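You operate a simulated robot arm through the tools that you are given. There is no shell and no other tool. Be economical: measure what you need, move in short steps, check, and stop when the job is done.

The job below is to be done with a simulated two-armed robot. You get a single attempt, and the scene is never put back.

Task
Take the grey wiping pad and put it on the side table. Take the input green carton from the second board from the bottom of the corner rack and leave it on the fourth board from the bottom of the corner rack. Take the blue brush and put it on top of the gold disc player. Any order will do.

The check looks at the end state, three seconds after you hand in, the way a careful person would. Anything else that was tipped, shoved, dropped, spilled or broken makes it a failure.

Robot
Two 7-joint arms with four-finger grippers on one trunk, on a base that drives. Base frame: it is fixed to the floor where the robot stands at the start and does not move with it; the origin is under the middle of the robot, x ahead of it, y to its left, z up. Lengths are in m, angles in degrees, forces in N, time in s.
The left shoulder is at the start at [0.04, 0.181, 1.154], the right one opposite. With the tool pointing down near the work surface each hand reaches from about 0.1 to 0.74 m from the robot's upright axis, wherever it stands, measured 20 degrees to its own side. Places, roughly: blue brush [-0.5, -1.5, 1]; fourth board of the corner rack [-0.5, 3.3, 1.3]; gold disc player [-2, 3.25, 1.75]; green carton [0, 3.25, 0.5]; side table [-0.8, -1.7, 0.9]. Payload 3.67 kg a hand.
The TCP of each hand is the grasp point between the finger pads, 0.028 m short of the fingertips. In the tool frame z runs along the fingers and y along their closing line. Largest opening 0.112 m; the body of the gripper starts 0.073 m behind the TCP.
Orientation is that of the tool frame in the base frame, as a unit quaternion [w, x, y, z]. With the fingers straight down and closing along the base's y, the tool's x points along the base's -x, its y along +y and its z along -z.

Tools
- The arms move only by the tool play_rows. It takes "left_increments", "right_increments" or both (then of equal length, played together; a hand with none holds still); each is a list of rows, each a list of 7 numbers: the shift along the base's x, y, z in mm, then the turn, a rotation vector about the base's x, y, z in degrees, then the finger opening in mm, from 0 to 112. In form: [[x, y, z, wx, wy, wz, claw], ...]. A call has 1 to 12 rows; each row is the pose to reach, as a shift and turn from the pose commanded when the call began. Rows are played at 5 a second. More than 0.05 m and 8.6 degrees between two rows, or a gripper value outside its range, and nothing of the call is played. A pose out of reach is approached as far as the arm can. The call stops where the force on the tool passes 40 N (or 10 N more than at its start, if that is more) or the arm is blocked; 0.2 s more then pass. Each finger halts on what it meets, pressing with about 38 N; the grip force reading is that of the motor and also rises with nothing between the fingers. The clock runs only during rows and for 0.2 s after the last one: add rows that repeat a pose to give the fingers time. It gives the time, the measured TCP pose, the force on the tool (base axes), the opening and the grip force at its end, in the units of the frame above (readings bear some noise), with the torque about the TCP (base axes, N m) and any sound that the robot's microphone picked up, and new pictures: "views" is both (left out), scene, wrist or none (wrist: the cameras of the hands that moved).
- Cameras (640 x 400 px; columns grow to the right, rows downward): "scene" is now at [0.1047, -0.0154, 1.3778]; the picture's right is [-0.18, -0.98, 0.00], its down [-0.62, 0.12, -0.77] and it looks along [0.76, -0.14, -0.63] (base axes); focal length 293 px, centre (320, 200). "left" rides on the left gripper at [0.06, 0.018, -0.104] in its tool frame; the picture's right is [-0.29, 0.96, 0.00], its down [-0.80, -0.24, -0.55] and it looks along [-0.53, -0.16, 0.83] (tool axes); focal length 234 px, centre (320, 200). "right" rides on the right gripper at [0.06, -0.018, -0.104] in its tool frame; the picture's right is [0.29, 0.96, 0.00], its down [-0.80, 0.24, -0.55] and it looks along [-0.53, 0.16, 0.83] (tool axes); focal length 234 px, centre (320, 200). There is no depth. A picture from a camera that has moved, and an enlarged one, comes with that camera's place and axes in the base frame and with its lens.
- move_column(by): slides the trunk up (or, below 0, down) by that many m; the arms and the scene camera ride with it, the base frame stays. It gives what a move gives, with no picture.
- drive_base(legs): drives the robot by 1 to 6 legs, each [ahead, left, turn to the left] in m, m and degrees, along the robot's own axes; the way and the turn of a leg run together, so that a leg with both is an arc; at most 1.5 m and 180 degrees a leg. The arms and the cameras ride along, it lands a little off, and it stops where it bumps. It gives what a move gives, and a new picture of the scene camera.
- turn_head(pan, tilt): turns the head with the scene camera to pan (to the left, within 86 degrees either way) and tilt (down, from -29 to 69), counted from straight ahead of the robot. It gives what a move gives, and a new picture of the scene camera.
- close_up(camera, box): a new picture of the part [left, top, right, bottom] of that camera's present view, enlarged. It takes no simulated time.
- close_job(): hands the job in; it is judged then, once.

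Work in short steps. Places have to be worked out from the pictures, the camera data and where the tool is seen: move nearer, look again, correct. Check each grasp and each placing, and mend what went wrong. You have 165 turns and 260 pictures in all, those below and enlarged ones among them. Open the grippers and draw the arms clear of the work before you hand the job in, unless the task says otherwise; then end with one line.

The tools are called after "Call:" as a command line: name --argument value ..., lists and objects as JSON in quotes. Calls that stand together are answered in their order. play_rows: Moves the arms, as the interface text tells. Its arguments: {"type":"object","properties":{"left_increments":{"type":"array"},"right_increments":{"type":"array"},"views":{"type":"string","enum":["both","scene","wrist","none"]}},"required":[]} The other tools are called the same way: move_column (by) slides the trunk up or down; drive_base (legs) drives the base; turn_head (pan, tilt) turns the head that bears the scene camera; close_up (camera, box) takes an enlarged picture of a part of a camera's view; close_job () hands the job in.

At the start:

```text
time_s: 0.0
left_eef_pos: [0.4208, 0.083, 1.0305]
left_orientation: [0.0, 0.0, 1.0, 0.001]
left_force: [-0.4, -0.3, -0.2]
left_torque: [0.0, 0.0, 0.01]
left_width: 0.1122
left_finger_force: 0.1
right_eef_pos: [0.5066, -0.2911, 1.0682]
right_orientation: [0.001, -0.001, 1.0, 0.0]
right_force: [0.5, 0.1, 0.4]
right_torque: [0.0, -0.01, 0.0]
right_width: 0.1118
right_finger_force: 0.0
trunk travel left (down, up): [-0.275, 0.239]
robot x, y, heading: [0.003, 0.0004, -0.2]
head pan, tilt: [-10.5, 39.3]
```

scene: 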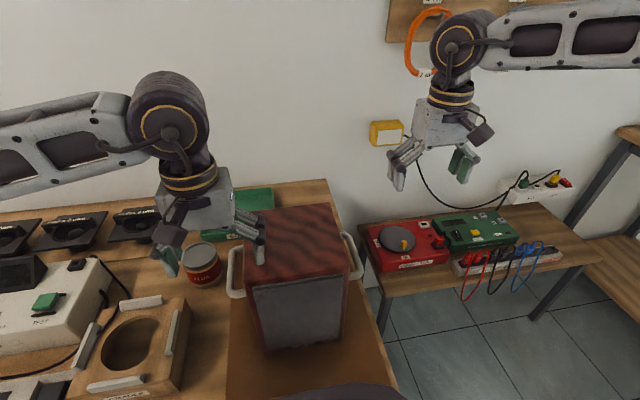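
right: 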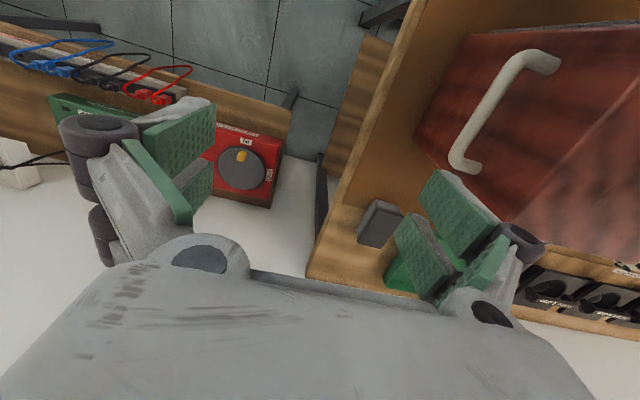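
left: 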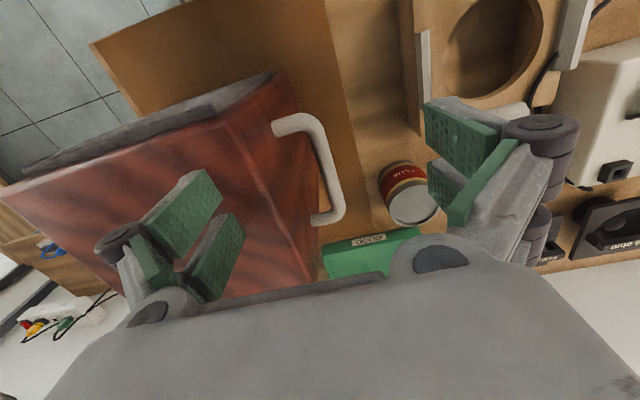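

The start view shows a bench with a big box ahead. I look around to find the pad, brush and side table, starting to the right.

Call:
turn_head --pan -80 --tilt 30

Call:
turn_head --pan 80 --tilt 20

Call:
turn_head --pan 25 --tilt 40

```text
time_s: 1.4
left_eef_pos: [0.421, 0.0843, 1.0297]
left_orientation: [0.0, -0.001, 1.0, 0.0]
left_force: [0.5, 0.1, 0.5]
left_torque: [0.02, -0.03, 0.01]
left_width: 0.1121
left_finger_force: 0.1
right_eef_pos: [0.5066, -0.291, 1.0686]
right_orientation: [0.0, 0.0, 1.0, 0.0]
right_force: [0.3, 0.1, -1.1]
right_torque: [-0.02, -0.01, -0.01]
right_width: 0.1122
right_finger_force: 0.1
trunk travel left (down, up): [-0.275, 0.239]
robot x, y, heading: [0.0023, 0.0004, -0.1]
head pan, tilt: [-80.0, 30.0]
camera scene: at [0.0365, -0.0889, 1.3921], right [-0.98, -0.17, 0.0], down [-0.09, 0.49, -0.87], along [0.15, -0.85, -0.5], focal length 293 px, centre (320, 200)
```

scene: 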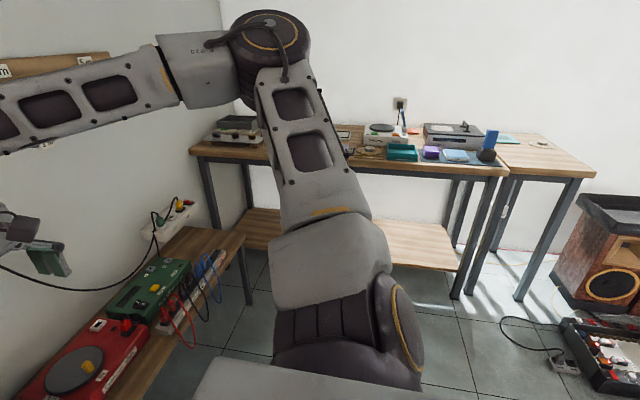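

```text
time_s: 3.9
left_eef_pos: [0.4216, 0.085, 1.0314]
left_orientation: [-0.001, -0.001, 1.0, 0.0]
left_force: [0.0, -0.3, -0.6]
left_torque: [0.0, -0.01, -0.02]
left_width: 0.1122
left_finger_force: 0.0
right_eef_pos: [0.5061, -0.2913, 1.0681]
right_orientation: [0.0, 0.0, 1.0, 0.001]
right_force: [0.0, -0.2, -0.4]
right_torque: [0.03, 0.01, 0.0]
right_width: 0.1121
right_finger_force: 0.0
trunk travel left (down, up): [-0.275, 0.239]
robot x, y, heading: [-0.002, -0.0072, 0.0]
head pan, tilt: [80.0, 20.0]
camera scene: at [0.0369, 0.0918, 1.4082], right [0.98, -0.17, 0.0], down [-0.06, -0.34, -0.94], along [0.16, 0.93, -0.34], focal length 293 px, centre (320, 200)
```

scene: 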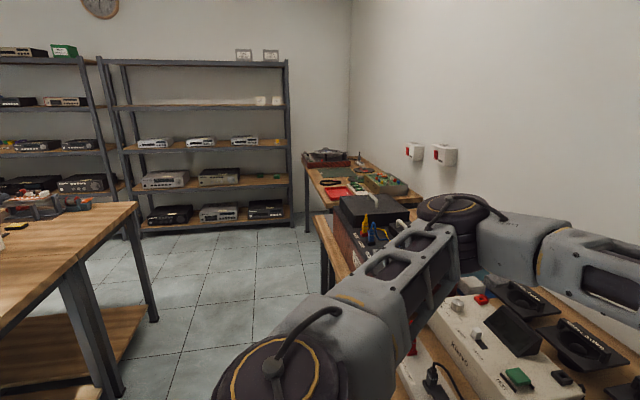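

```text
time_s: 5.1
left_eef_pos: [0.4205, 0.0834, 1.0304]
left_orientation: [0.0, -0.001, 1.0, 0.0]
left_force: [0.2, -0.3, 0.1]
left_torque: [0.01, 0.01, 0.0]
left_width: 0.1122
left_finger_force: 0.1
right_eef_pos: [0.5064, -0.2923, 1.069]
right_orientation: [0.0, 0.0, 1.0, -0.001]
right_force: [-0.5, -0.1, 0.2]
right_torque: [0.0, 0.01, 0.02]
right_width: 0.1121
right_finger_force: 0.1
trunk travel left (down, up): [-0.275, 0.239]
robot x, y, heading: [0.0005, -0.0048, -0.3]
head pan, tilt: [25.0, 40.0]
camera scene: at [0.0977, 0.0362, 1.3768], right [0.42, -0.91, 0.0], down [-0.58, -0.27, -0.77], along [0.69, 0.32, -0.64], focal length 293 px, centre (320, 200)
```

scene: 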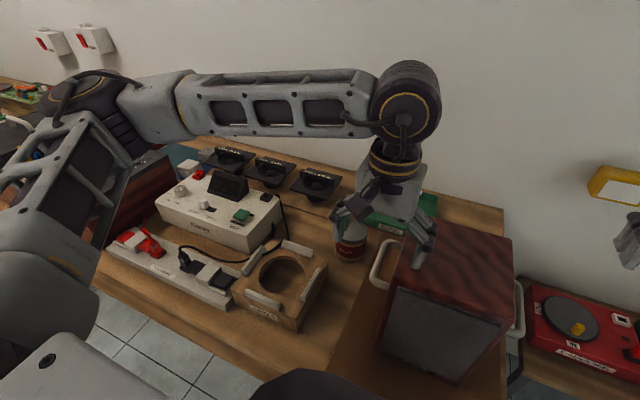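

The brush and tables are to the right; I zoom there, and then at the racks.

Call:
turn_head --pan -86 --tilt 15

Call:
close_up --camera "scene" --box '[300, 160, 620, 360]'

Call:
turn_head --pan 86 --tilt 10

Call:
close_up --camera "scene" --box '[100, 60, 420, 260]'

```text
time_s: 7.0
left_eef_pos: [0.4198, 0.0851, 1.031]
left_orientation: [0.0, -0.001, 1.0, 0.0]
left_force: [-0.3, -1.0, 0.8]
left_torque: [0.01, 0.01, -0.01]
left_width: 0.112
left_finger_force: 0.1
right_eef_pos: [0.5063, -0.2922, 1.069]
right_orientation: [0.0, 0.0, 1.0, 0.0]
right_force: [0.3, 0.0, -0.4]
right_torque: [-0.01, 0.01, 0.01]
right_width: 0.112
right_finger_force: 0.1
trunk travel left (down, up): [-0.275, 0.239]
robot x, y, heading: [-0.0005, -0.0035, 0.0]
head pan, tilt: [-85.9, 15.0]
camera scene: at [0.0273, -0.093, 1.4163], right [-1.0, -0.07, 0.0], down [-0.02, 0.26, -0.97], along [0.07, -0.96, -0.26], focal length 293 px, centre (320, 200)
```

scene: 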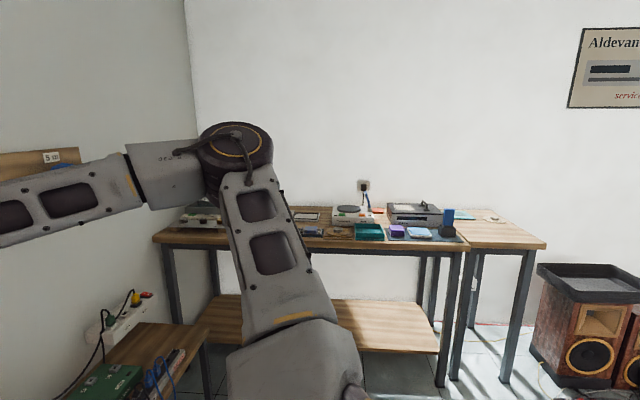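

```text
2.00 times, centred on (460, 260) of scene
camera zoom: at [0.0273, -0.093, 1.4163], right [-1.0, -0.07, 0.0], down [-0.02, 0.26, -0.97], along [0.07, -0.96, -0.26], focal length 586 px, centre (40, 80)
```

zoom: 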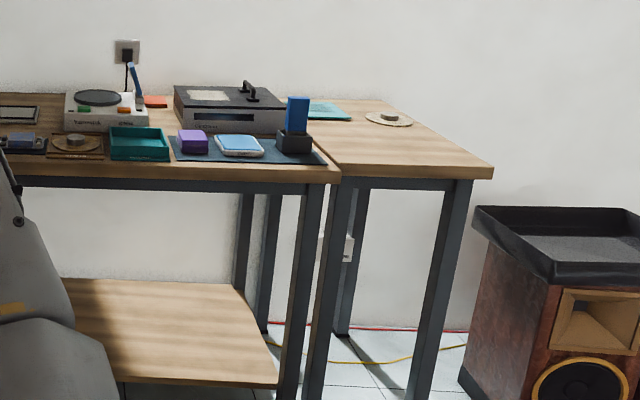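

```text
time_s: 9.6
left_eef_pos: [0.4211, 0.0848, 1.0309]
left_orientation: [0.0, 0.0, 1.0, -0.001]
left_force: [0.0, 0.3, -0.2]
left_torque: [0.01, 0.01, -0.01]
left_width: 0.1119
left_finger_force: 0.0
right_eef_pos: [0.5078, -0.2916, 1.0689]
right_orientation: [0.0, -0.001, 1.0, 0.0]
right_force: [0.2, 0.2, -0.2]
right_torque: [-0.02, -0.02, 0.01]
right_width: 0.1119
right_finger_force: 0.0
trunk travel left (down, up): [-0.275, 0.239]
robot x, y, heading: [-0.0002, 0.0011, 0.1]
head pan, tilt: [85.9, 10.0]
camera scene: at [0.0273, 0.0929, 1.4244], right [1.0, -0.07, 0.0], down [-0.01, -0.17, -0.98], along [0.07, 0.98, -0.17], focal length 293 px, centre (320, 200)
```

scene: 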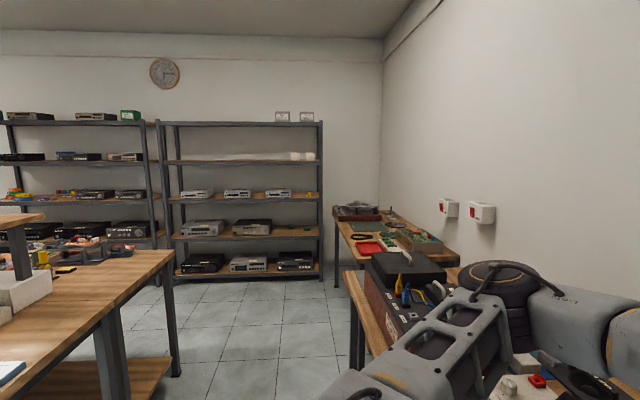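

```text
2.00 times, centred on (260, 160) of scene
camera zoom: at [0.0273, 0.0929, 1.4244], right [1.0, -0.07, 0.0], down [-0.01, -0.17, -0.98], along [0.07, 0.98, -0.17], focal length 586 px, centre (440, 280)
```

zoom: 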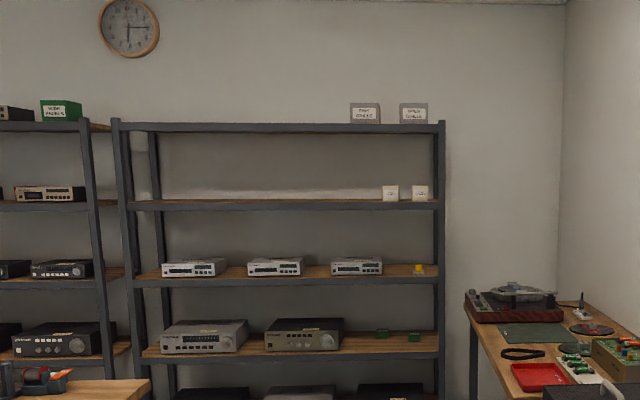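

The corner rack has two small green cartons on board 2. I raise the trunk so the arms clear the bench things, back off, and turn right toward the brush table.

Call:
move_column --by 0.2

Call:
drive_base --legs '[[-0.25, 0, 0], [0, 0, -90]]'

Call:
turn_head --pan 0 --tilt 25

```text
time_s: 11.8
left_eef_pos: [0.4201, 0.0846, 1.2301]
left_orientation: [0.001, -0.001, 1.0, 0.0]
left_force: [-0.4, -0.3, 0.2]
left_torque: [0.0, 0.01, -0.01]
left_width: 0.1121
left_finger_force: 0.0
right_eef_pos: [0.5066, -0.2924, 1.2694]
right_orientation: [0.001, 0.0, 1.0, 0.0]
right_force: [-0.1, -0.7, -0.2]
right_torque: [0.0, 0.02, 0.05]
right_width: 0.112
right_finger_force: 0.0
trunk travel left (down, up): [-0.475, 0.039]
robot x, y, heading: [-0.0006, 0.0004, -0.2]
head pan, tilt: [85.9, 10.0]
```

```text
time_s: 17.8
left_eef_pos: [-0.1631, -0.4207, 1.2308]
left_orientation: [0.0, 0.704, 0.71, 0.001]
left_force: [0.7, 0.2, 0.0]
left_torque: [0.0, 0.03, -0.01]
left_width: 0.112
left_finger_force: 0.1
right_eef_pos: [-0.5379, -0.5099, 1.27]
right_orientation: [0.0, 0.705, 0.709, 0.001]
right_force: [1.0, 0.7, 0.9]
right_torque: [0.01, -0.05, 0.0]
right_width: 0.1121
right_finger_force: 0.0
trunk travel left (down, up): [-0.475, 0.039]
robot x, y, heading: [-0.2519, 0.0015, -89.6]
head pan, tilt: [85.9, 10.0]
camera scene: at [-0.1565, -0.0261, 1.6249], right [-0.06, -1.0, 0.0], down [-0.17, 0.01, -0.98], along [0.98, -0.06, -0.17], focal length 293 px, centre (320, 200)
```

scene: 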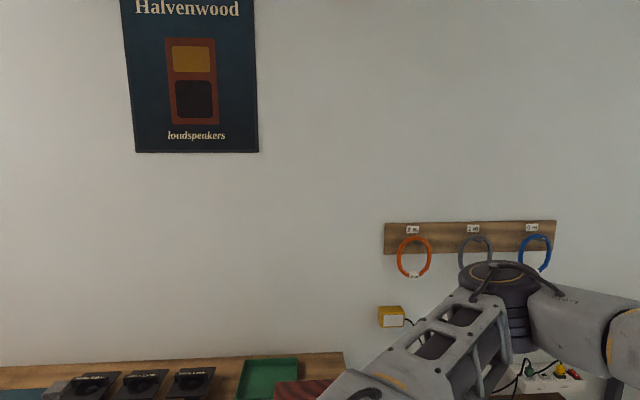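

```text
time_s: 19.4
left_eef_pos: [-0.1634, -0.4199, 1.2314]
left_orientation: [0.0, 0.705, 0.71, 0.0]
left_force: [0.4, 0.7, 0.1]
left_torque: [-0.03, -0.04, 0.02]
left_width: 0.1119
left_finger_force: 0.1
right_eef_pos: [-0.5366, -0.5093, 1.2682]
right_orientation: [0.0, 0.705, 0.709, 0.0]
right_force: [0.5, 0.2, 0.8]
right_torque: [-0.04, 0.0, 0.03]
right_width: 0.112
right_finger_force: 0.1
trunk travel left (down, up): [-0.475, 0.039]
robot x, y, heading: [-0.2504, 0.0027, -89.8]
head pan, tilt: [0.0, 25.0]
camera scene: at [-0.2487, -0.1123, 1.6006], right [-1.0, -0.01, 0.0], down [0.0, 0.42, -0.91], along [0.01, -0.91, -0.42], focal length 293 px, centre (320, 200)
```

scene: 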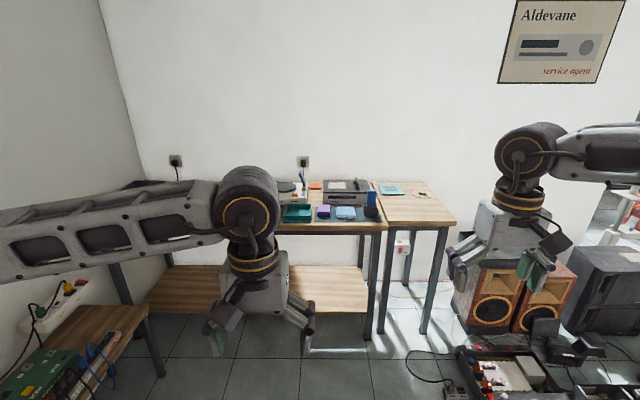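

The table's front edge is near y≈-1.35. I drive ahead and to the right to stand in front of the boundary between the two tables.

Call:
drive_base --legs '[[0.6, -0.2, 0]]'

Call:
turn_head --pan 0 --tilt 35

Call:
close_up --camera "scene" --box '[160, 100, 480, 300]'

```text
time_s: 22.9
left_eef_pos: [-0.3565, -1.0179, 1.2308]
left_orientation: [0.001, 0.704, 0.71, 0.0]
left_force: [0.4, -0.8, 0.5]
left_torque: [-0.05, -0.03, 0.02]
left_width: 0.1124
left_finger_force: 0.1
right_eef_pos: [-0.7322, -1.1052, 1.2688]
right_orientation: [0.0, 0.705, 0.709, 0.0]
right_force: [0.3, -0.2, 0.2]
right_torque: [-0.01, 0.02, -0.01]
right_width: 0.112
right_finger_force: 0.2
trunk travel left (down, up): [-0.475, 0.039]
robot x, y, heading: [-0.4451, -0.5954, -89.7]
head pan, tilt: [0.0, 25.0]
camera scene: at [-0.443, -0.7087, 1.6007], right [-1.0, -0.01, 0.0], down [0.0, 0.42, -0.91], along [0.01, -0.91, -0.42], focal length 293 px, centre (320, 200)
```

scene: 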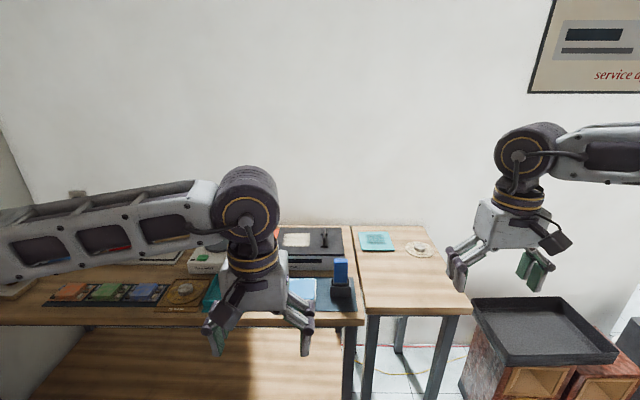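

```text
time_s: 23.7
left_eef_pos: [-0.3572, -1.0175, 1.2308]
left_orientation: [0.0, 0.704, 0.71, 0.001]
left_force: [-0.5, -0.3, 0.1]
left_torque: [0.03, 0.02, 0.0]
left_width: 0.112
left_finger_force: 0.0
right_eef_pos: [-0.7328, -1.1073, 1.2696]
right_orientation: [-0.001, 0.705, 0.709, 0.0]
right_force: [-0.2, -1.0, -0.6]
right_torque: [0.01, 0.01, -0.02]
right_width: 0.112
right_finger_force: 0.1
trunk travel left (down, up): [-0.475, 0.039]
robot x, y, heading: [-0.4487, -0.601, -89.4]
head pan, tilt: [0.0, 35.0]
camera scene: at [-0.4435, -0.7064, 1.5848], right [-1.0, -0.01, 0.0], down [0.0, 0.57, -0.82], along [0.01, -0.82, -0.57], focal length 293 px, centre (320, 200)
```

scene: 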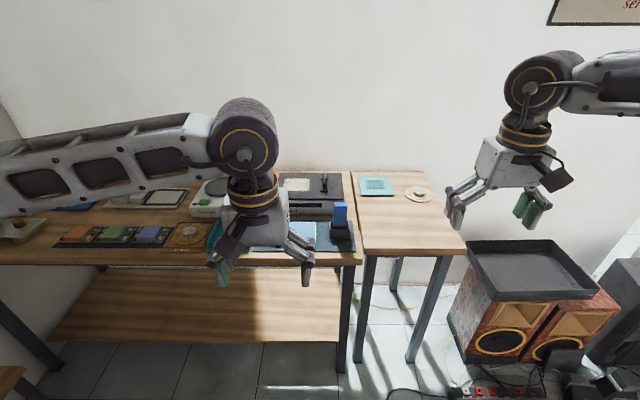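

```text
2.00 times, centred on (320, 200) of scene
camera zoom: at [-0.4435, -0.7064, 1.5848], right [-1.0, -0.01, 0.0], down [0.0, 0.57, -0.82], along [0.01, -0.82, -0.57], focal length 586 px, centre (320, 200)
```

zoom: 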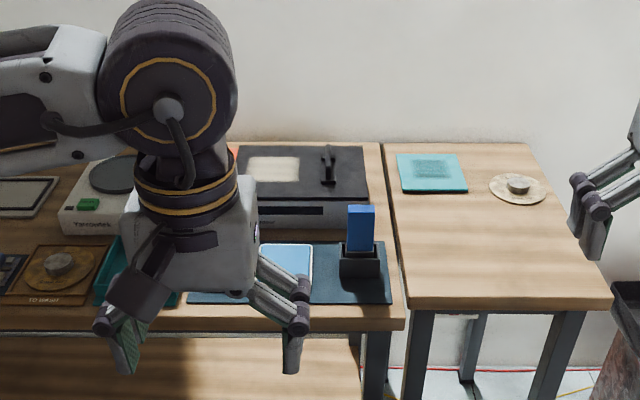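

I shift the left hand out of the view to see the tabletop.

Call:
play_rows --left_increments '[[50, 20, 0, 0, 0, 0, 112], [100, 40, 0, 0, 0, 0, 112], [150, 60, 0, 0, 0, 0, 112], [200, 80, 0, 0, 0, 0, 112], [240, 100, 0, 0, 0, 0, 112]]' --views "none"

Call:
close_up --camera "scene" --box '[180, 150, 480, 300]'

```text
refused: row 1 steps farther than a row can; nothing moved
```

```text
2.13 times, centred on (330, 225) of scene
camera zoom: at [-0.4435, -0.7064, 1.5848], right [-1.0, -0.01, 0.0], down [0.0, 0.57, -0.82], along [0.01, -0.82, -0.57], focal length 625 px, centre (299, 147)
```

zoom: 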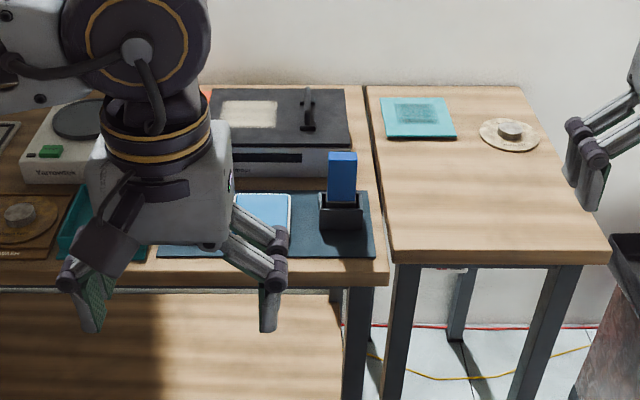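

The step was too long; I redo it with smaller steps.

Call:
play_rows --left_increments '[[45, 18, 0, 0, 0, 0, 112], [90, 36, 0, 0, 0, 0, 112], [135, 54, 0, 0, 0, 0, 112], [180, 72, 0, 0, 0, 0, 112], [225, 90, 0, 0, 0, 0, 112]]' --views "none"

Call:
close_up --camera "scene" --box '[180, 150, 480, 300]'

```text
time_s: 24.9
left_eef_pos: [-0.1316, -0.926, 1.2307]
left_orientation: [0.001, 0.705, 0.709, -0.001]
left_force: [0.0, 0.4, 0.0]
left_torque: [-0.02, 0.0, 0.0]
left_width: 0.1119
left_finger_force: 0.1
right_eef_pos: [-0.7322, -1.1037, 1.2702]
right_orientation: [0.001, 0.705, 0.709, -0.002]
right_force: [-0.8, 0.1, 1.5]
right_torque: [-0.04, 0.03, 0.01]
right_width: 0.112
right_finger_force: 0.0
trunk travel left (down, up): [-0.475, 0.039]
robot x, y, heading: [-0.4464, -0.5951, -89.5]
head pan, tilt: [0.0, 35.0]
```

```text
2.13 times, centred on (330, 225) of scene
camera zoom: at [-0.4416, -0.7027, 1.5851], right [-1.0, -0.01, 0.0], down [0.0, 0.57, -0.82], along [0.0, -0.82, -0.57], focal length 625 px, centre (299, 147)
```

zoom: 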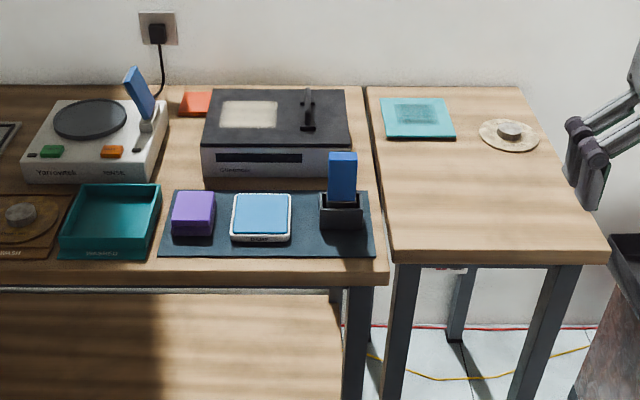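

The blue block in the black stand is likely the brush. I zoom for the grey pad.

Call:
close_up --camera "scene" --box '[160, 180, 360, 290]'

Call:
close_up --camera "scene" --box '[0, 170, 240, 280]'

Call:
close_up --camera "scene" --box '[340, 170, 460, 240]'

```text
3.20 times, centred on (260, 235) of scene
camera zoom: at [-0.4416, -0.7027, 1.5851], right [-1.0, -0.01, 0.0], down [0.0, 0.57, -0.82], along [0.0, -0.82, -0.57], focal length 937 px, centre (512, 88)
```

zoom: 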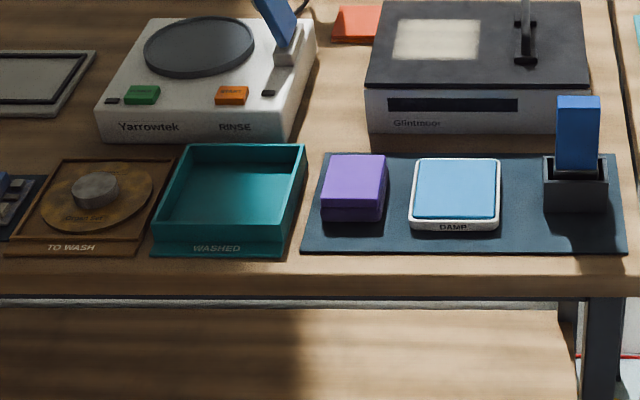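

```text
2.67 times, centred on (120, 225) of scene
camera zoom: at [-0.4416, -0.7027, 1.5851], right [-1.0, -0.01, 0.0], down [0.0, 0.57, -0.82], along [0.0, -0.82, -0.57], focal length 781 px, centre (853, 133)
```

zoom: 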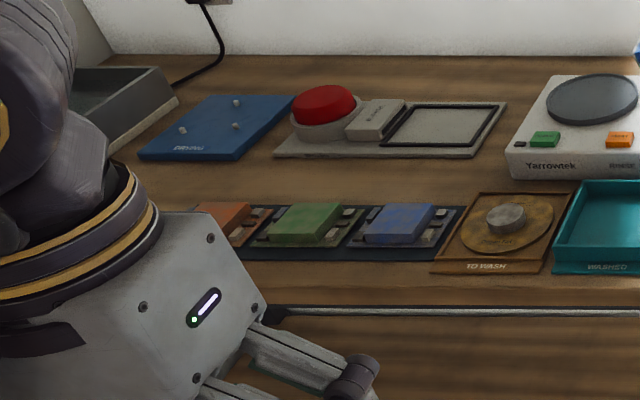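

```text
5.33 times, centred on (400, 205) of scene
camera zoom: at [-0.4416, -0.7027, 1.5851], right [-1.0, -0.01, 0.0], down [0.0, 0.57, -0.82], along [0.0, -0.82, -0.57], focal length 1562 px, centre (-107, 173)
```

zoom: 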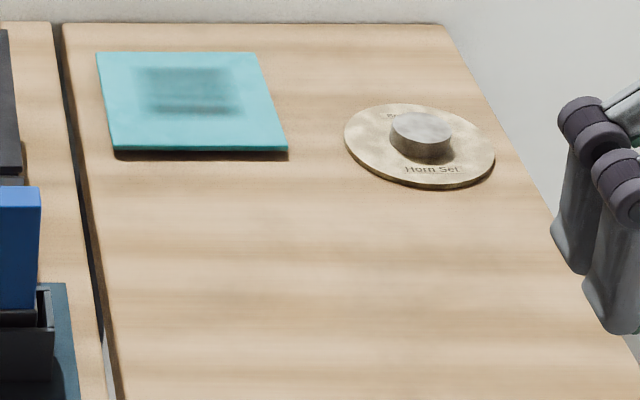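

Zooming on the grey block near the red stamp.

Call:
close_up --camera "scene" --box '[95, 190, 195, 240]'

Call:
turn_head --pan 86 --tilt 35

Call:
turn_head --pan -86 --tilt 25

Call:
turn_head --pan -45 --tilt 30

```text
6.40 times, centred on (145, 215) of scene
camera zoom: at [-0.4416, -0.7027, 1.5851], right [-1.0, -0.01, 0.0], down [0.0, 0.57, -0.82], along [0.0, -0.82, -0.57], focal length 1875 px, centre (1440, 104)
```

zoom: 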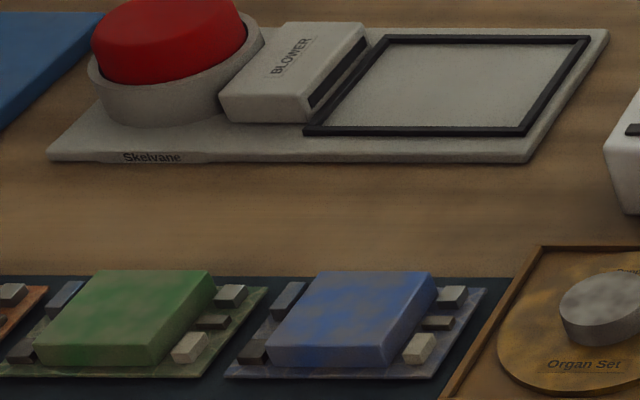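

```text
time_s: 26.5
left_eef_pos: [-0.1335, -0.9279, 1.2308]
left_orientation: [0.0, 0.705, 0.709, 0.0]
left_force: [1.2, -0.5, 0.0]
left_torque: [0.0, -0.01, -0.01]
left_width: 0.1119
left_finger_force: 0.0
right_eef_pos: [-0.7326, -1.1072, 1.2696]
right_orientation: [0.0, 0.705, 0.709, -0.001]
right_force: [-0.3, 0.5, 0.1]
right_torque: [-0.02, 0.0, 0.02]
right_width: 0.1122
right_finger_force: 0.0
trunk travel left (down, up): [-0.475, 0.039]
robot x, y, heading: [-0.4446, -0.6005, -89.4]
head pan, tilt: [85.9, 35.0]
camera scene: at [-0.356, -0.6236, 1.5848], right [-0.07, -1.0, 0.0], down [-0.57, 0.04, -0.82], along [0.82, -0.05, -0.57], focal length 293 px, centre (320, 200)
```

scene: 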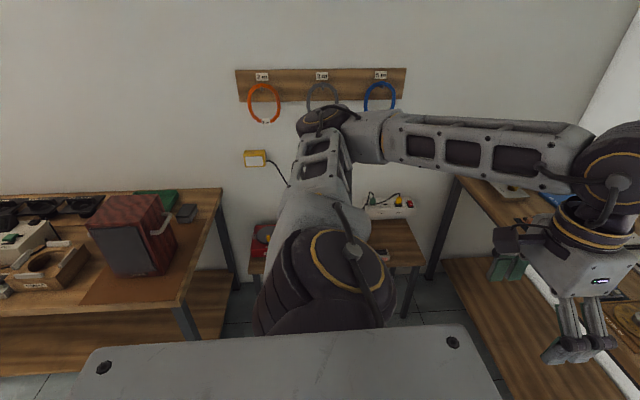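

```text
time_s: 29.1
left_eef_pos: [-0.1337, -0.9278, 1.2316]
left_orientation: [0.0, 0.705, 0.709, 0.001]
left_force: [0.6, -0.2, 0.3]
left_torque: [-0.02, 0.0, 0.04]
left_width: 0.1119
left_finger_force: 0.1
right_eef_pos: [-0.7332, -1.1047, 1.2698]
right_orientation: [0.0, 0.704, 0.71, 0.0]
right_force: [0.8, 0.4, -0.2]
right_torque: [0.01, 0.0, 0.02]
right_width: 0.1119
right_finger_force: 0.0
trunk travel left (down, up): [-0.475, 0.039]
robot x, y, heading: [-0.443, -0.5995, -89.6]
head pan, tilt: [-85.9, 25.0]
camera scene: at [-0.5357, -0.6249, 1.6006], right [-0.08, 1.0, 0.0], down [0.42, 0.03, -0.91], along [-0.9, -0.07, -0.42], focal length 293 px, centre (320, 200)
```

scene: 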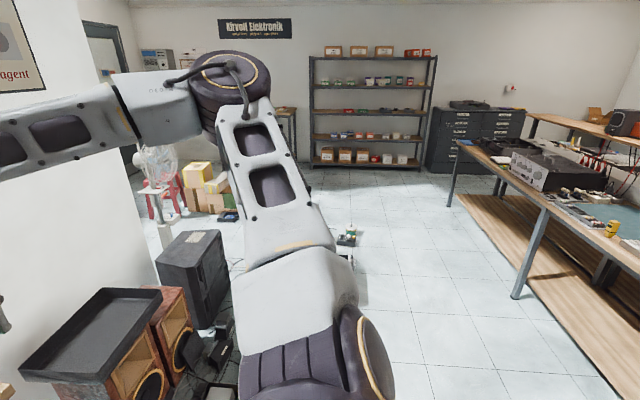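

```text
time_s: 30.1
left_eef_pos: [-0.1335, -0.9269, 1.2314]
left_orientation: [0.0, 0.704, 0.71, 0.001]
left_force: [0.4, 0.0, -0.7]
left_torque: [0.03, -0.02, 0.0]
left_width: 0.1125
left_finger_force: 0.1
right_eef_pos: [-0.732, -1.1055, 1.269]
right_orientation: [0.0, 0.705, 0.709, 0.0]
right_force: [0.1, -0.1, -0.7]
right_torque: [0.01, 0.02, -0.03]
right_width: 0.1121
right_finger_force: 0.1
trunk travel left (down, up): [-0.475, 0.039]
robot x, y, heading: [-0.442, -0.601, -89.5]
head pan, tilt: [-45.0, 30.0]
camera scene: at [-0.5075, -0.682, 1.5926], right [-0.71, 0.7, 0.0], down [0.35, 0.36, -0.87], along [-0.61, -0.62, -0.5], focal length 293 px, centre (320, 200)
```

scene: 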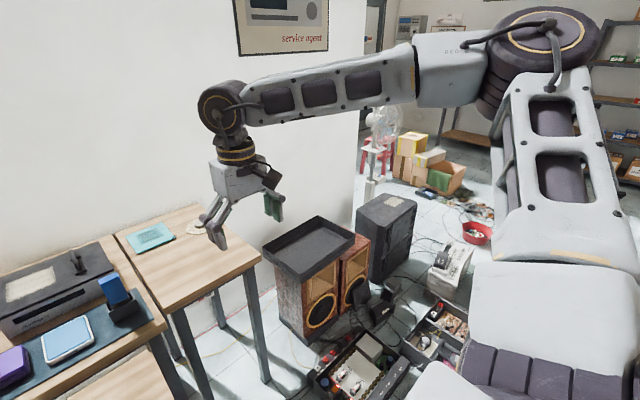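

On the first bench there's a small dark-grey block by the green tray. I zoom on it.

Call:
turn_head --pan 80 --tilt 30

Call:
close_up --camera "scene" --box '[0, 120, 260, 320]'

```text
time_s: 32.2
left_eef_pos: [-0.1325, -0.9277, 1.2313]
left_orientation: [0.0, 0.705, 0.71, 0.0]
left_force: [-0.5, -0.4, 0.6]
left_torque: [0.02, -0.03, 0.01]
left_width: 0.1119
left_finger_force: 0.2
right_eef_pos: [-0.732, -1.1057, 1.2703]
right_orientation: [0.001, 0.705, 0.709, 0.0]
right_force: [0.5, -1.0, 0.2]
right_torque: [0.01, 0.01, 0.03]
right_width: 0.112
right_finger_force: 0.0
trunk travel left (down, up): [-0.475, 0.039]
robot x, y, heading: [-0.4438, -0.5978, -89.6]
head pan, tilt: [80.0, 30.0]
camera scene: at [-0.3547, -0.633, 1.5926], right [-0.17, -0.99, 0.0], down [-0.49, 0.08, -0.87], along [0.85, -0.15, -0.5], focal length 293 px, centre (320, 200)
```

scene: 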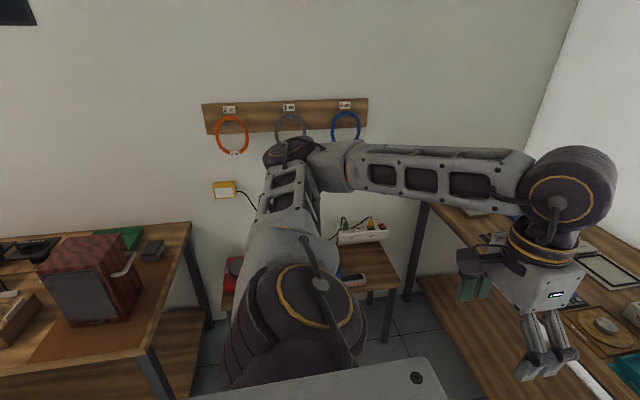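

```text
2.00 times, centred on (130, 220) of scene
camera zoom: at [-0.3547, -0.633, 1.5926], right [-0.17, -0.99, 0.0], down [-0.49, 0.08, -0.87], along [0.85, -0.15, -0.5], focal length 586 px, centre (700, 160)
```

zoom: 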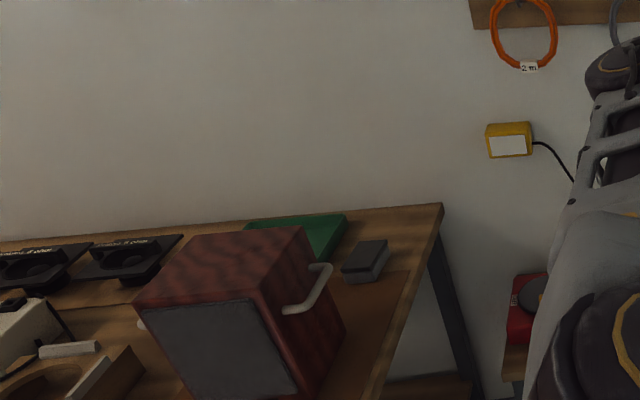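

The grey block with a felt top beside the green tray at about (0.59,-0.16) is likely the wiping pad (the purple one here is its sibling). I drive back to the bench.

Call:
drive_base --legs '[[-0.6, 0, 0], [0, 0, 89.5], [0.42, 0, 0]]'

Call:
turn_head --pan -15 --tilt 50

Call:
close_up --camera "right" --box '[0, 0, 640, 400]'

```text
time_s: 42.2
left_eef_pos: [0.2993, 0.3229, 1.2323]
left_orientation: [0.001, -0.007, 1.0, 0.0]
left_force: [-0.1, 0.1, 0.2]
left_torque: [0.01, 0.01, -0.01]
left_width: 0.1119
left_finger_force: 0.0
right_eef_pos: [0.4829, -0.2749, 1.269]
right_orientation: [0.001, -0.006, 1.0, 0.001]
right_force: [0.1, -0.1, 0.9]
right_torque: [-0.01, -0.03, -0.01]
right_width: 0.1119
right_finger_force: 0.0
trunk travel left (down, up): [-0.475, 0.039]
robot x, y, heading: [-0.0283, 0.0101, 0.7]
head pan, tilt: [80.0, 30.0]
camera scene: at [0.0068, 0.0993, 1.5927], right [0.99, -0.16, 0.0], down [-0.08, -0.49, -0.87], along [0.14, 0.85, -0.5], focal length 293 px, centre (320, 200)
```

scene: 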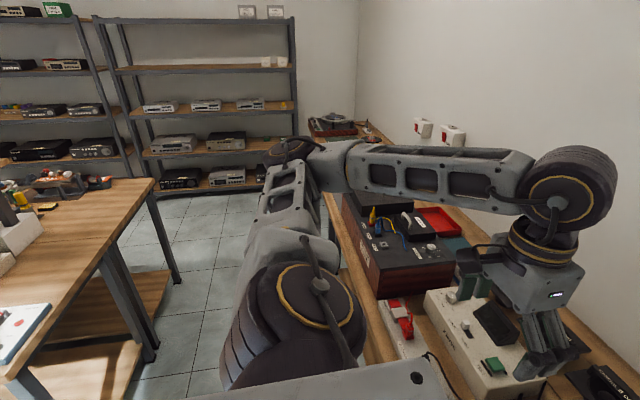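

```text
time_s: 43.9
left_eef_pos: [0.3005, 0.3222, 1.231]
left_orientation: [-0.001, -0.007, 1.0, 0.0]
left_force: [0.6, -0.1, 0.0]
left_torque: [-0.02, -0.01, -0.01]
left_width: 0.112
left_finger_force: 0.1
right_eef_pos: [0.4838, -0.2757, 1.2685]
right_orientation: [0.0, -0.006, 1.0, -0.001]
right_force: [0.4, -0.1, -0.2]
right_torque: [0.01, -0.01, 0.0]
right_width: 0.1119
right_finger_force: 0.1
trunk travel left (down, up): [-0.475, 0.039]
robot x, y, heading: [-0.0269, 0.0081, 0.7]
head pan, tilt: [-15.0, 50.0]
camera scene: at [0.0683, -0.0089, 1.5631], right [-0.25, -0.97, 0.0], down [-0.74, 0.19, -0.64], along [0.62, -0.16, -0.77], focal length 293 px, centre (320, 200)
```

scene: 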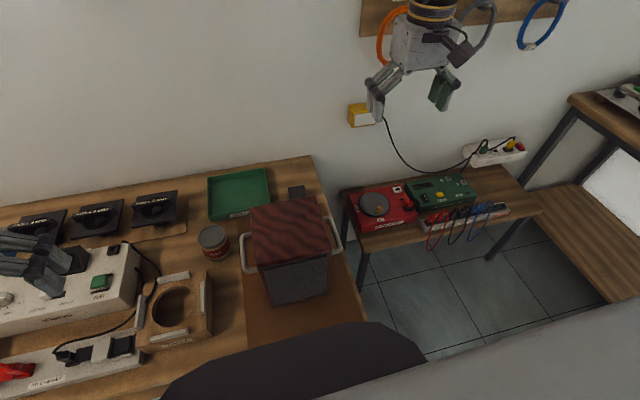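

```text
1.00 times, centred on (320, 200) of right (not enlarged: the box is as wide or as high as the picture)
camera zoom: at [0.4243, -0.2942, 1.3733], right [-0.3, 0.95, 0.0], down [0.79, 0.25, 0.55], along [0.53, 0.17, -0.83], focal length 234 px, centre (320, 200)
```

zoom: 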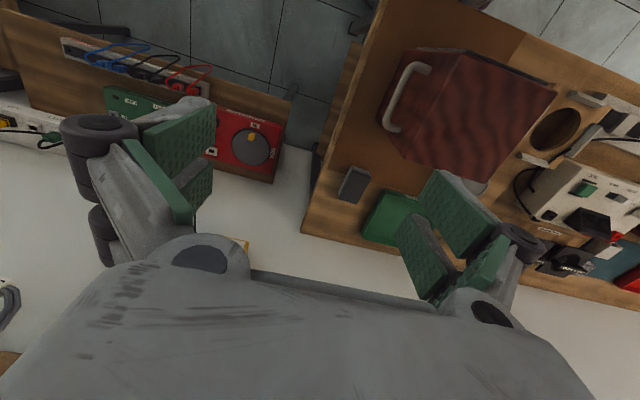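

Triangulating gives the pad at about (0.72,-0.10,0.80). It lies behind the box, so I approach from the bench's right end, turned left.

Call:
drive_base --legs '[[0, -0.45, 0], [0, 0, 42], [0.06, -0.05, 0]]'

Call:
turn_head --pan -15 --tilt 45

Call:
close_up --camera "right" --box '[0, 0, 640, 400]'

```text
time_s: 49.5
left_eef_pos: [0.0844, 0.0131, 1.2321]
left_orientation: [0.002, -0.364, 0.932, -0.001]
left_force: [-1.4, -0.4, 0.5]
left_torque: [0.03, -0.05, 0.01]
left_width: 0.1121
left_finger_force: 0.1
right_eef_pos: [0.6198, -0.3117, 1.2728]
right_orientation: [0.002, -0.365, 0.931, -0.002]
right_force: [-0.4, 0.7, 0.2]
right_torque: [-0.02, -0.05, 0.01]
right_width: 0.1119
right_finger_force: 0.1
trunk travel left (down, up): [-0.475, 0.039]
robot x, y, heading: [0.0588, -0.4371, 42.8]
head pan, tilt: [-15.0, 50.0]
camera scene: at [0.132, -0.3897, 1.5635], right [0.46, -0.89, 0.0], down [-0.68, -0.36, -0.65], along [0.57, 0.3, -0.76], focal length 293 px, centre (320, 200)
```

scene: 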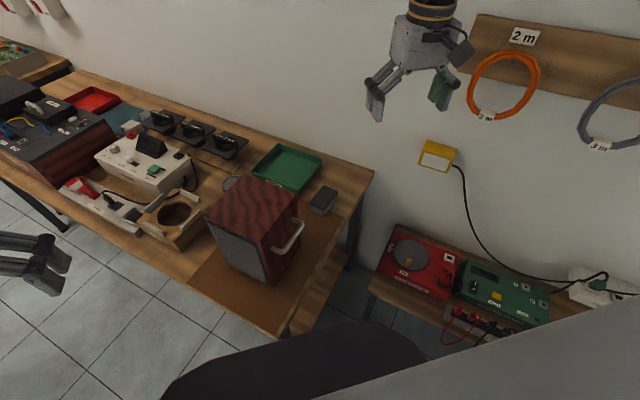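

```text
time_s: 50.1
left_eef_pos: [0.0885, 0.0133, 1.2318]
left_orientation: [0.0, -0.365, 0.931, 0.0]
left_force: [-0.1, -0.9, -0.4]
left_torque: [-0.03, 0.02, 0.03]
left_width: 0.1122
left_finger_force: 0.1
right_eef_pos: [0.6232, -0.3098, 1.27]
right_orientation: [0.001, -0.364, 0.931, 0.0]
right_force: [-0.3, 0.6, 0.0]
right_torque: [0.0, 0.01, -0.03]
right_width: 0.112
right_finger_force: 0.0
trunk travel left (down, up): [-0.475, 0.039]
robot x, y, heading: [0.0544, -0.4385, 42.5]
head pan, tilt: [-15.0, 45.0]
camera scene: at [0.1414, -0.3873, 1.57], right [0.46, -0.89, 0.0], down [-0.63, -0.33, -0.71], along [0.63, 0.33, -0.71], focal length 293 px, centre (320, 200)
```

scene: 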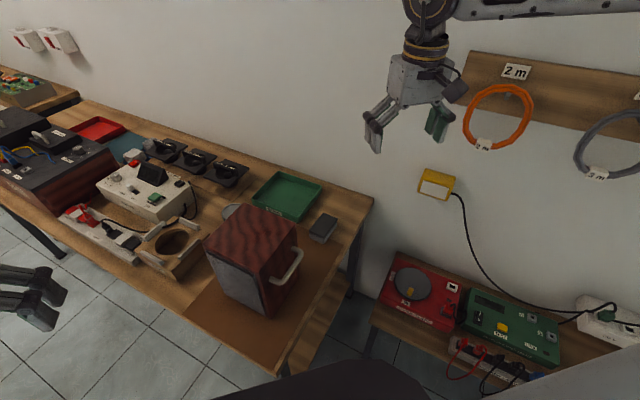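

```text
1.00 times, centred on (320, 200) of right (not enlarged: the box is as wide or as high as the picture)
camera zoom: at [0.5926, -0.3637, 1.3738], right [-0.86, 0.51, 0.0], down [0.42, 0.72, 0.56], along [0.28, 0.48, -0.83], focal length 234 px, centre (320, 200)
```

zoom: 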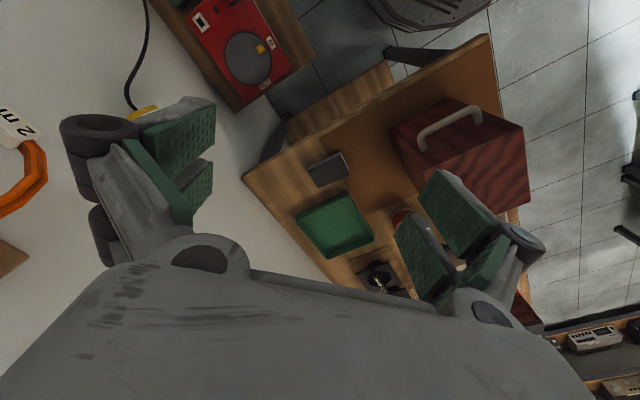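

Pad refined to ≈(0.724,-0.094,0.77), long side along x. I bring the right hand above it, turned so that it closes along y.

Call:
play_rows --right_increments '[[10, 22, -25, 0, 0, -4.2, 112], [20, 43, -50, 0, 0, -8.4, 112], [30, 65, -75, 0, 0, -12.6, 112], [40, 86, -100, 0, 0, -16.8, 112], [50, 108, -125, 0, 0, -21, 112], [60, 130, -150, 0, 0, -25.2, 112], [70, 150, -175, 0, 0, -29.4, 112], [80, 172, -200, 0, 0, -33.6, 112], [90, 194, -225, 0, 0, -37.8, 112], [101, 216, -250, 0, 0, -42.5, 112], [101, 216, -250, 0, 0, -42.5, 112]]'

```text
time_s: 52.5
left_eef_pos: [0.0896, 0.0123, 1.2313]
left_orientation: [0.0, -0.366, 0.931, 0.001]
left_force: [0.7, -0.1, 0.0]
left_torque: [-0.01, 0.01, 0.02]
left_width: 0.1121
left_finger_force: 0.0
right_eef_pos: [0.6986, -0.1854, 1.0671]
right_orientation: [0.001, -0.001, 1.0, 0.001]
right_force: [-0.1, 1.2, 0.7]
right_torque: [0.01, -0.02, -0.01]
right_width: 0.1121
right_finger_force: 0.0
right hand out of reach, approached as far as the arm can: row 7, 8, 9, 10, 11
trunk travel left (down, up): [-0.475, 0.039]
robot x, y, heading: [0.0571, -0.4368, 42.7]
head pan, tilt: [-15.0, 45.0]
camera scene: at [0.1423, -0.3878, 1.57], right [0.46, -0.89, 0.0], down [-0.63, -0.33, -0.71], along [0.63, 0.33, -0.71], focal length 293 px, centre (320, 200)
camera right: at [0.6392, -0.2035, 1.1702], right [-0.29, 0.96, 0.0], down [0.8, 0.24, 0.56], along [0.53, 0.16, -0.83], focal length 234 px, centre (320, 200)
```

scene: 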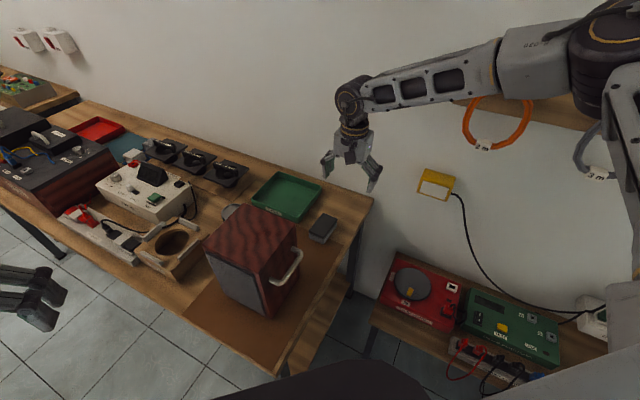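
right: 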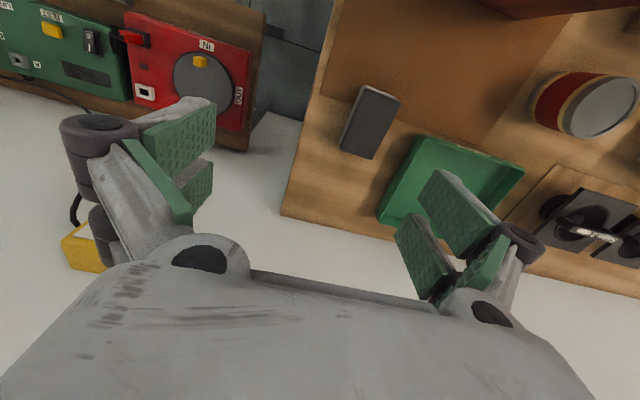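

Wrist view confirms the pad at (0.72,-0.09), aligned with x. The arm is too high to reach, so I lower the trunk 0.2 and continue over it.

Call:
move_column --by -0.2

Call:
play_rows --right_increments '[[5, 20, 20, 0, 0, 0, 112], [10, 45, 30, 0, 0, 0, 112], [17, 70, 30, 0, 0, 0, 112], [23, 93, 30, 0, 0, 0, 112], [23, 93, 30, 0, 0, 0, 112]]'

```text
time_s: 54.7
left_eef_pos: [0.0898, 0.0122, 1.0311]
left_orientation: [0.0, -0.365, 0.931, 0.001]
left_force: [-0.1, 0.6, 0.1]
left_torque: [-0.01, -0.01, 0.0]
left_width: 0.112
left_finger_force: 0.0
right_eef_pos: [0.6996, -0.1849, 0.867]
right_orientation: [0.001, -0.002, 1.0, 0.0]
right_force: [-0.7, -0.7, -0.7]
right_torque: [0.0, 0.0, -0.03]
right_width: 0.1119
right_finger_force: 0.0
trunk travel left (down, up): [-0.275, 0.239]
robot x, y, heading: [0.0581, -0.4409, 42.9]
head pan, tilt: [-15.0, 45.0]
```

```text
time_s: 55.9
left_eef_pos: [0.0905, 0.0125, 1.0312]
left_orientation: [0.0, -0.365, 0.931, 0.0]
left_force: [0.1, 0.4, 0.4]
left_torque: [0.0, 0.0, 0.0]
left_width: 0.112
left_finger_force: 0.1
right_eef_pos: [0.7003, -0.1641, 0.9186]
right_orientation: [0.001, -0.001, 1.0, 0.001]
right_force: [-0.9, -0.5, 0.2]
right_torque: [-0.01, -0.03, 0.01]
right_width: 0.1118
right_finger_force: 0.0
right hand out of reach, approached as far as the arm can: row 1, 2, 3, 4, 5
trunk travel left (down, up): [-0.275, 0.239]
robot x, y, heading: [0.0532, -0.4393, 42.7]
head pan, tilt: [-15.0, 45.0]
camera scene: at [0.143, -0.3876, 1.3694], right [0.46, -0.89, 0.0], down [-0.63, -0.33, -0.71], along [0.63, 0.33, -0.71], focal length 293 px, centre (320, 200)
camera right: at [0.6403, -0.1823, 1.022], right [-0.29, 0.96, 0.0], down [0.8, 0.24, 0.56], along [0.53, 0.16, -0.83], focal length 234 px, centre (320, 200)
```

scene: 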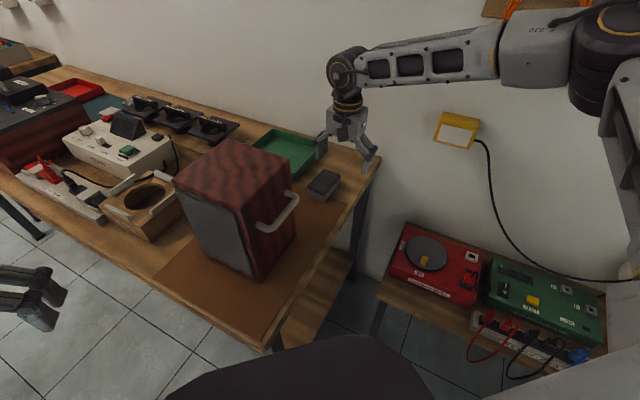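
right: 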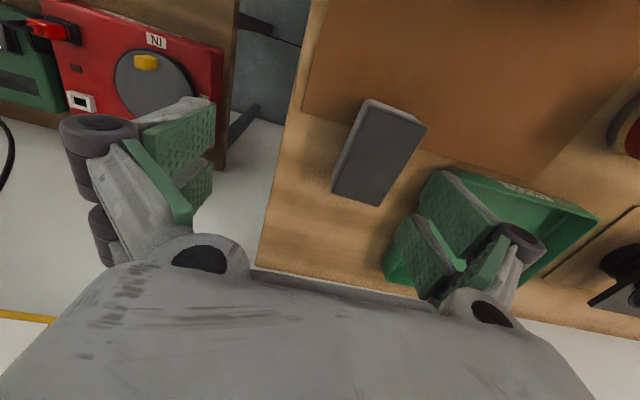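

The pad is ~9 cm further than reach. I shift the base a little right/ahead (clear of the bench corner) to close the distance.

Call:
drive_base --legs '[[0.044, -0.122, 0]]'

```text
time_s: 57.2
left_eef_pos: [0.2045, -0.0451, 1.0308]
left_orientation: [0.0, -0.365, 0.931, 0.001]
left_force: [0.1, -0.4, -0.5]
left_torque: [0.0, 0.02, -0.01]
left_width: 0.1121
left_finger_force: 0.0
right_eef_pos: [0.8136, -0.2222, 0.9191]
right_orientation: [0.002, -0.002, 1.0, 0.001]
right_force: [-0.4, 1.0, -0.4]
right_torque: [-0.01, 0.01, -0.02]
right_width: 0.1121
right_finger_force: 0.2
trunk travel left (down, up): [-0.275, 0.239]
robot x, y, heading: [0.1705, -0.4969, 42.6]
head pan, tilt: [-15.0, 45.0]
camera scene: at [0.2565, -0.446, 1.3695], right [0.46, -0.89, 0.0], down [-0.63, -0.33, -0.71], along [0.63, 0.33, -0.71], focal length 293 px, centre (320, 200)
```

scene: 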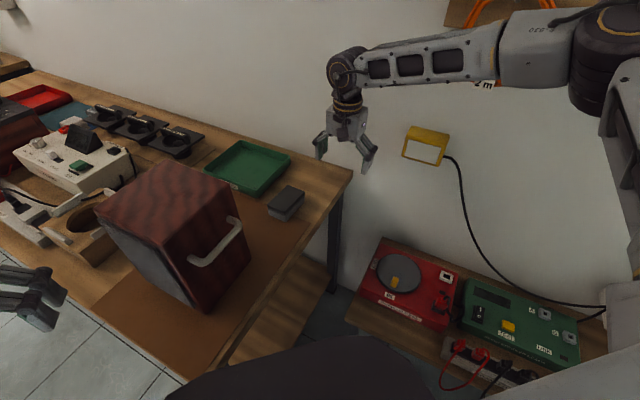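

Now move the hand over the pad at (0.722,-0.092) at the same height.

Call:
play_rows --right_increments '[[-23, 32, 0, 0, 0, 0, 112], [-46, 65, 0, 0, 0, 0, 112], [-69, 98, 0, 0, 0, 0, 112], [-92, 130, 0, 0, 0, 0, 112], [-92, 130, 0, 0, 0, 0, 112]]'

```text
time_s: 58.4
left_eef_pos: [0.2037, -0.0462, 1.0315]
left_orientation: [0.0, -0.365, 0.931, 0.001]
left_force: [-0.6, 0.2, 0.0]
left_torque: [0.0, -0.01, 0.02]
left_width: 0.1119
left_finger_force: 0.0
right_eef_pos: [0.7188, -0.1976, 0.9465]
right_orientation: [0.0, -0.001, 1.0, 0.002]
right_force: [-0.1, -0.3, -0.1]
right_torque: [0.03, 0.01, 0.01]
right_width: 0.1118
right_finger_force: 0.0
right hand out of reach, approached as far as the arm can: row 1, 2, 3, 4, 5
trunk travel left (down, up): [-0.275, 0.239]
robot x, y, heading: [0.1716, -0.4968, 42.5]
head pan, tilt: [-15.0, 45.0]
camera scene: at [0.2569, -0.4461, 1.3694], right [0.46, -0.89, 0.0], down [-0.63, -0.33, -0.71], along [0.63, 0.33, -0.71], focal length 293 px, centre (320, 200)
camera right: at [0.6588, -0.2168, 1.0493], right [-0.29, 0.96, 0.0], down [0.8, 0.24, 0.56], along [0.53, 0.16, -0.83], focal length 234 px, centre (320, 200)
```

scene: 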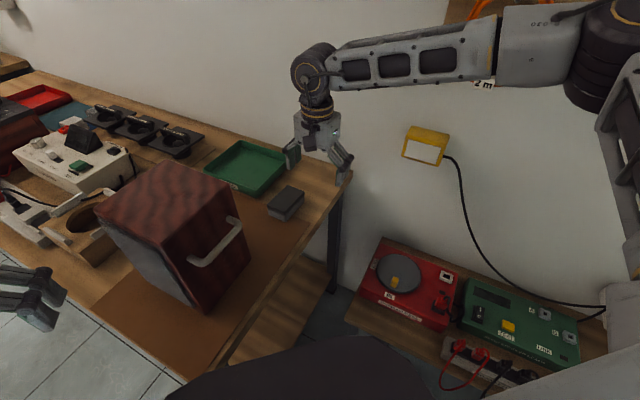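
right: 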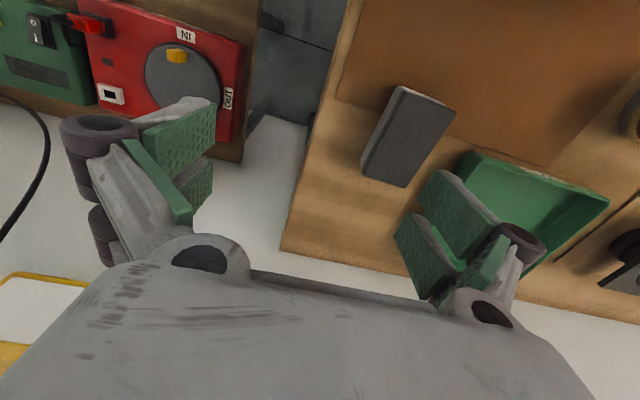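

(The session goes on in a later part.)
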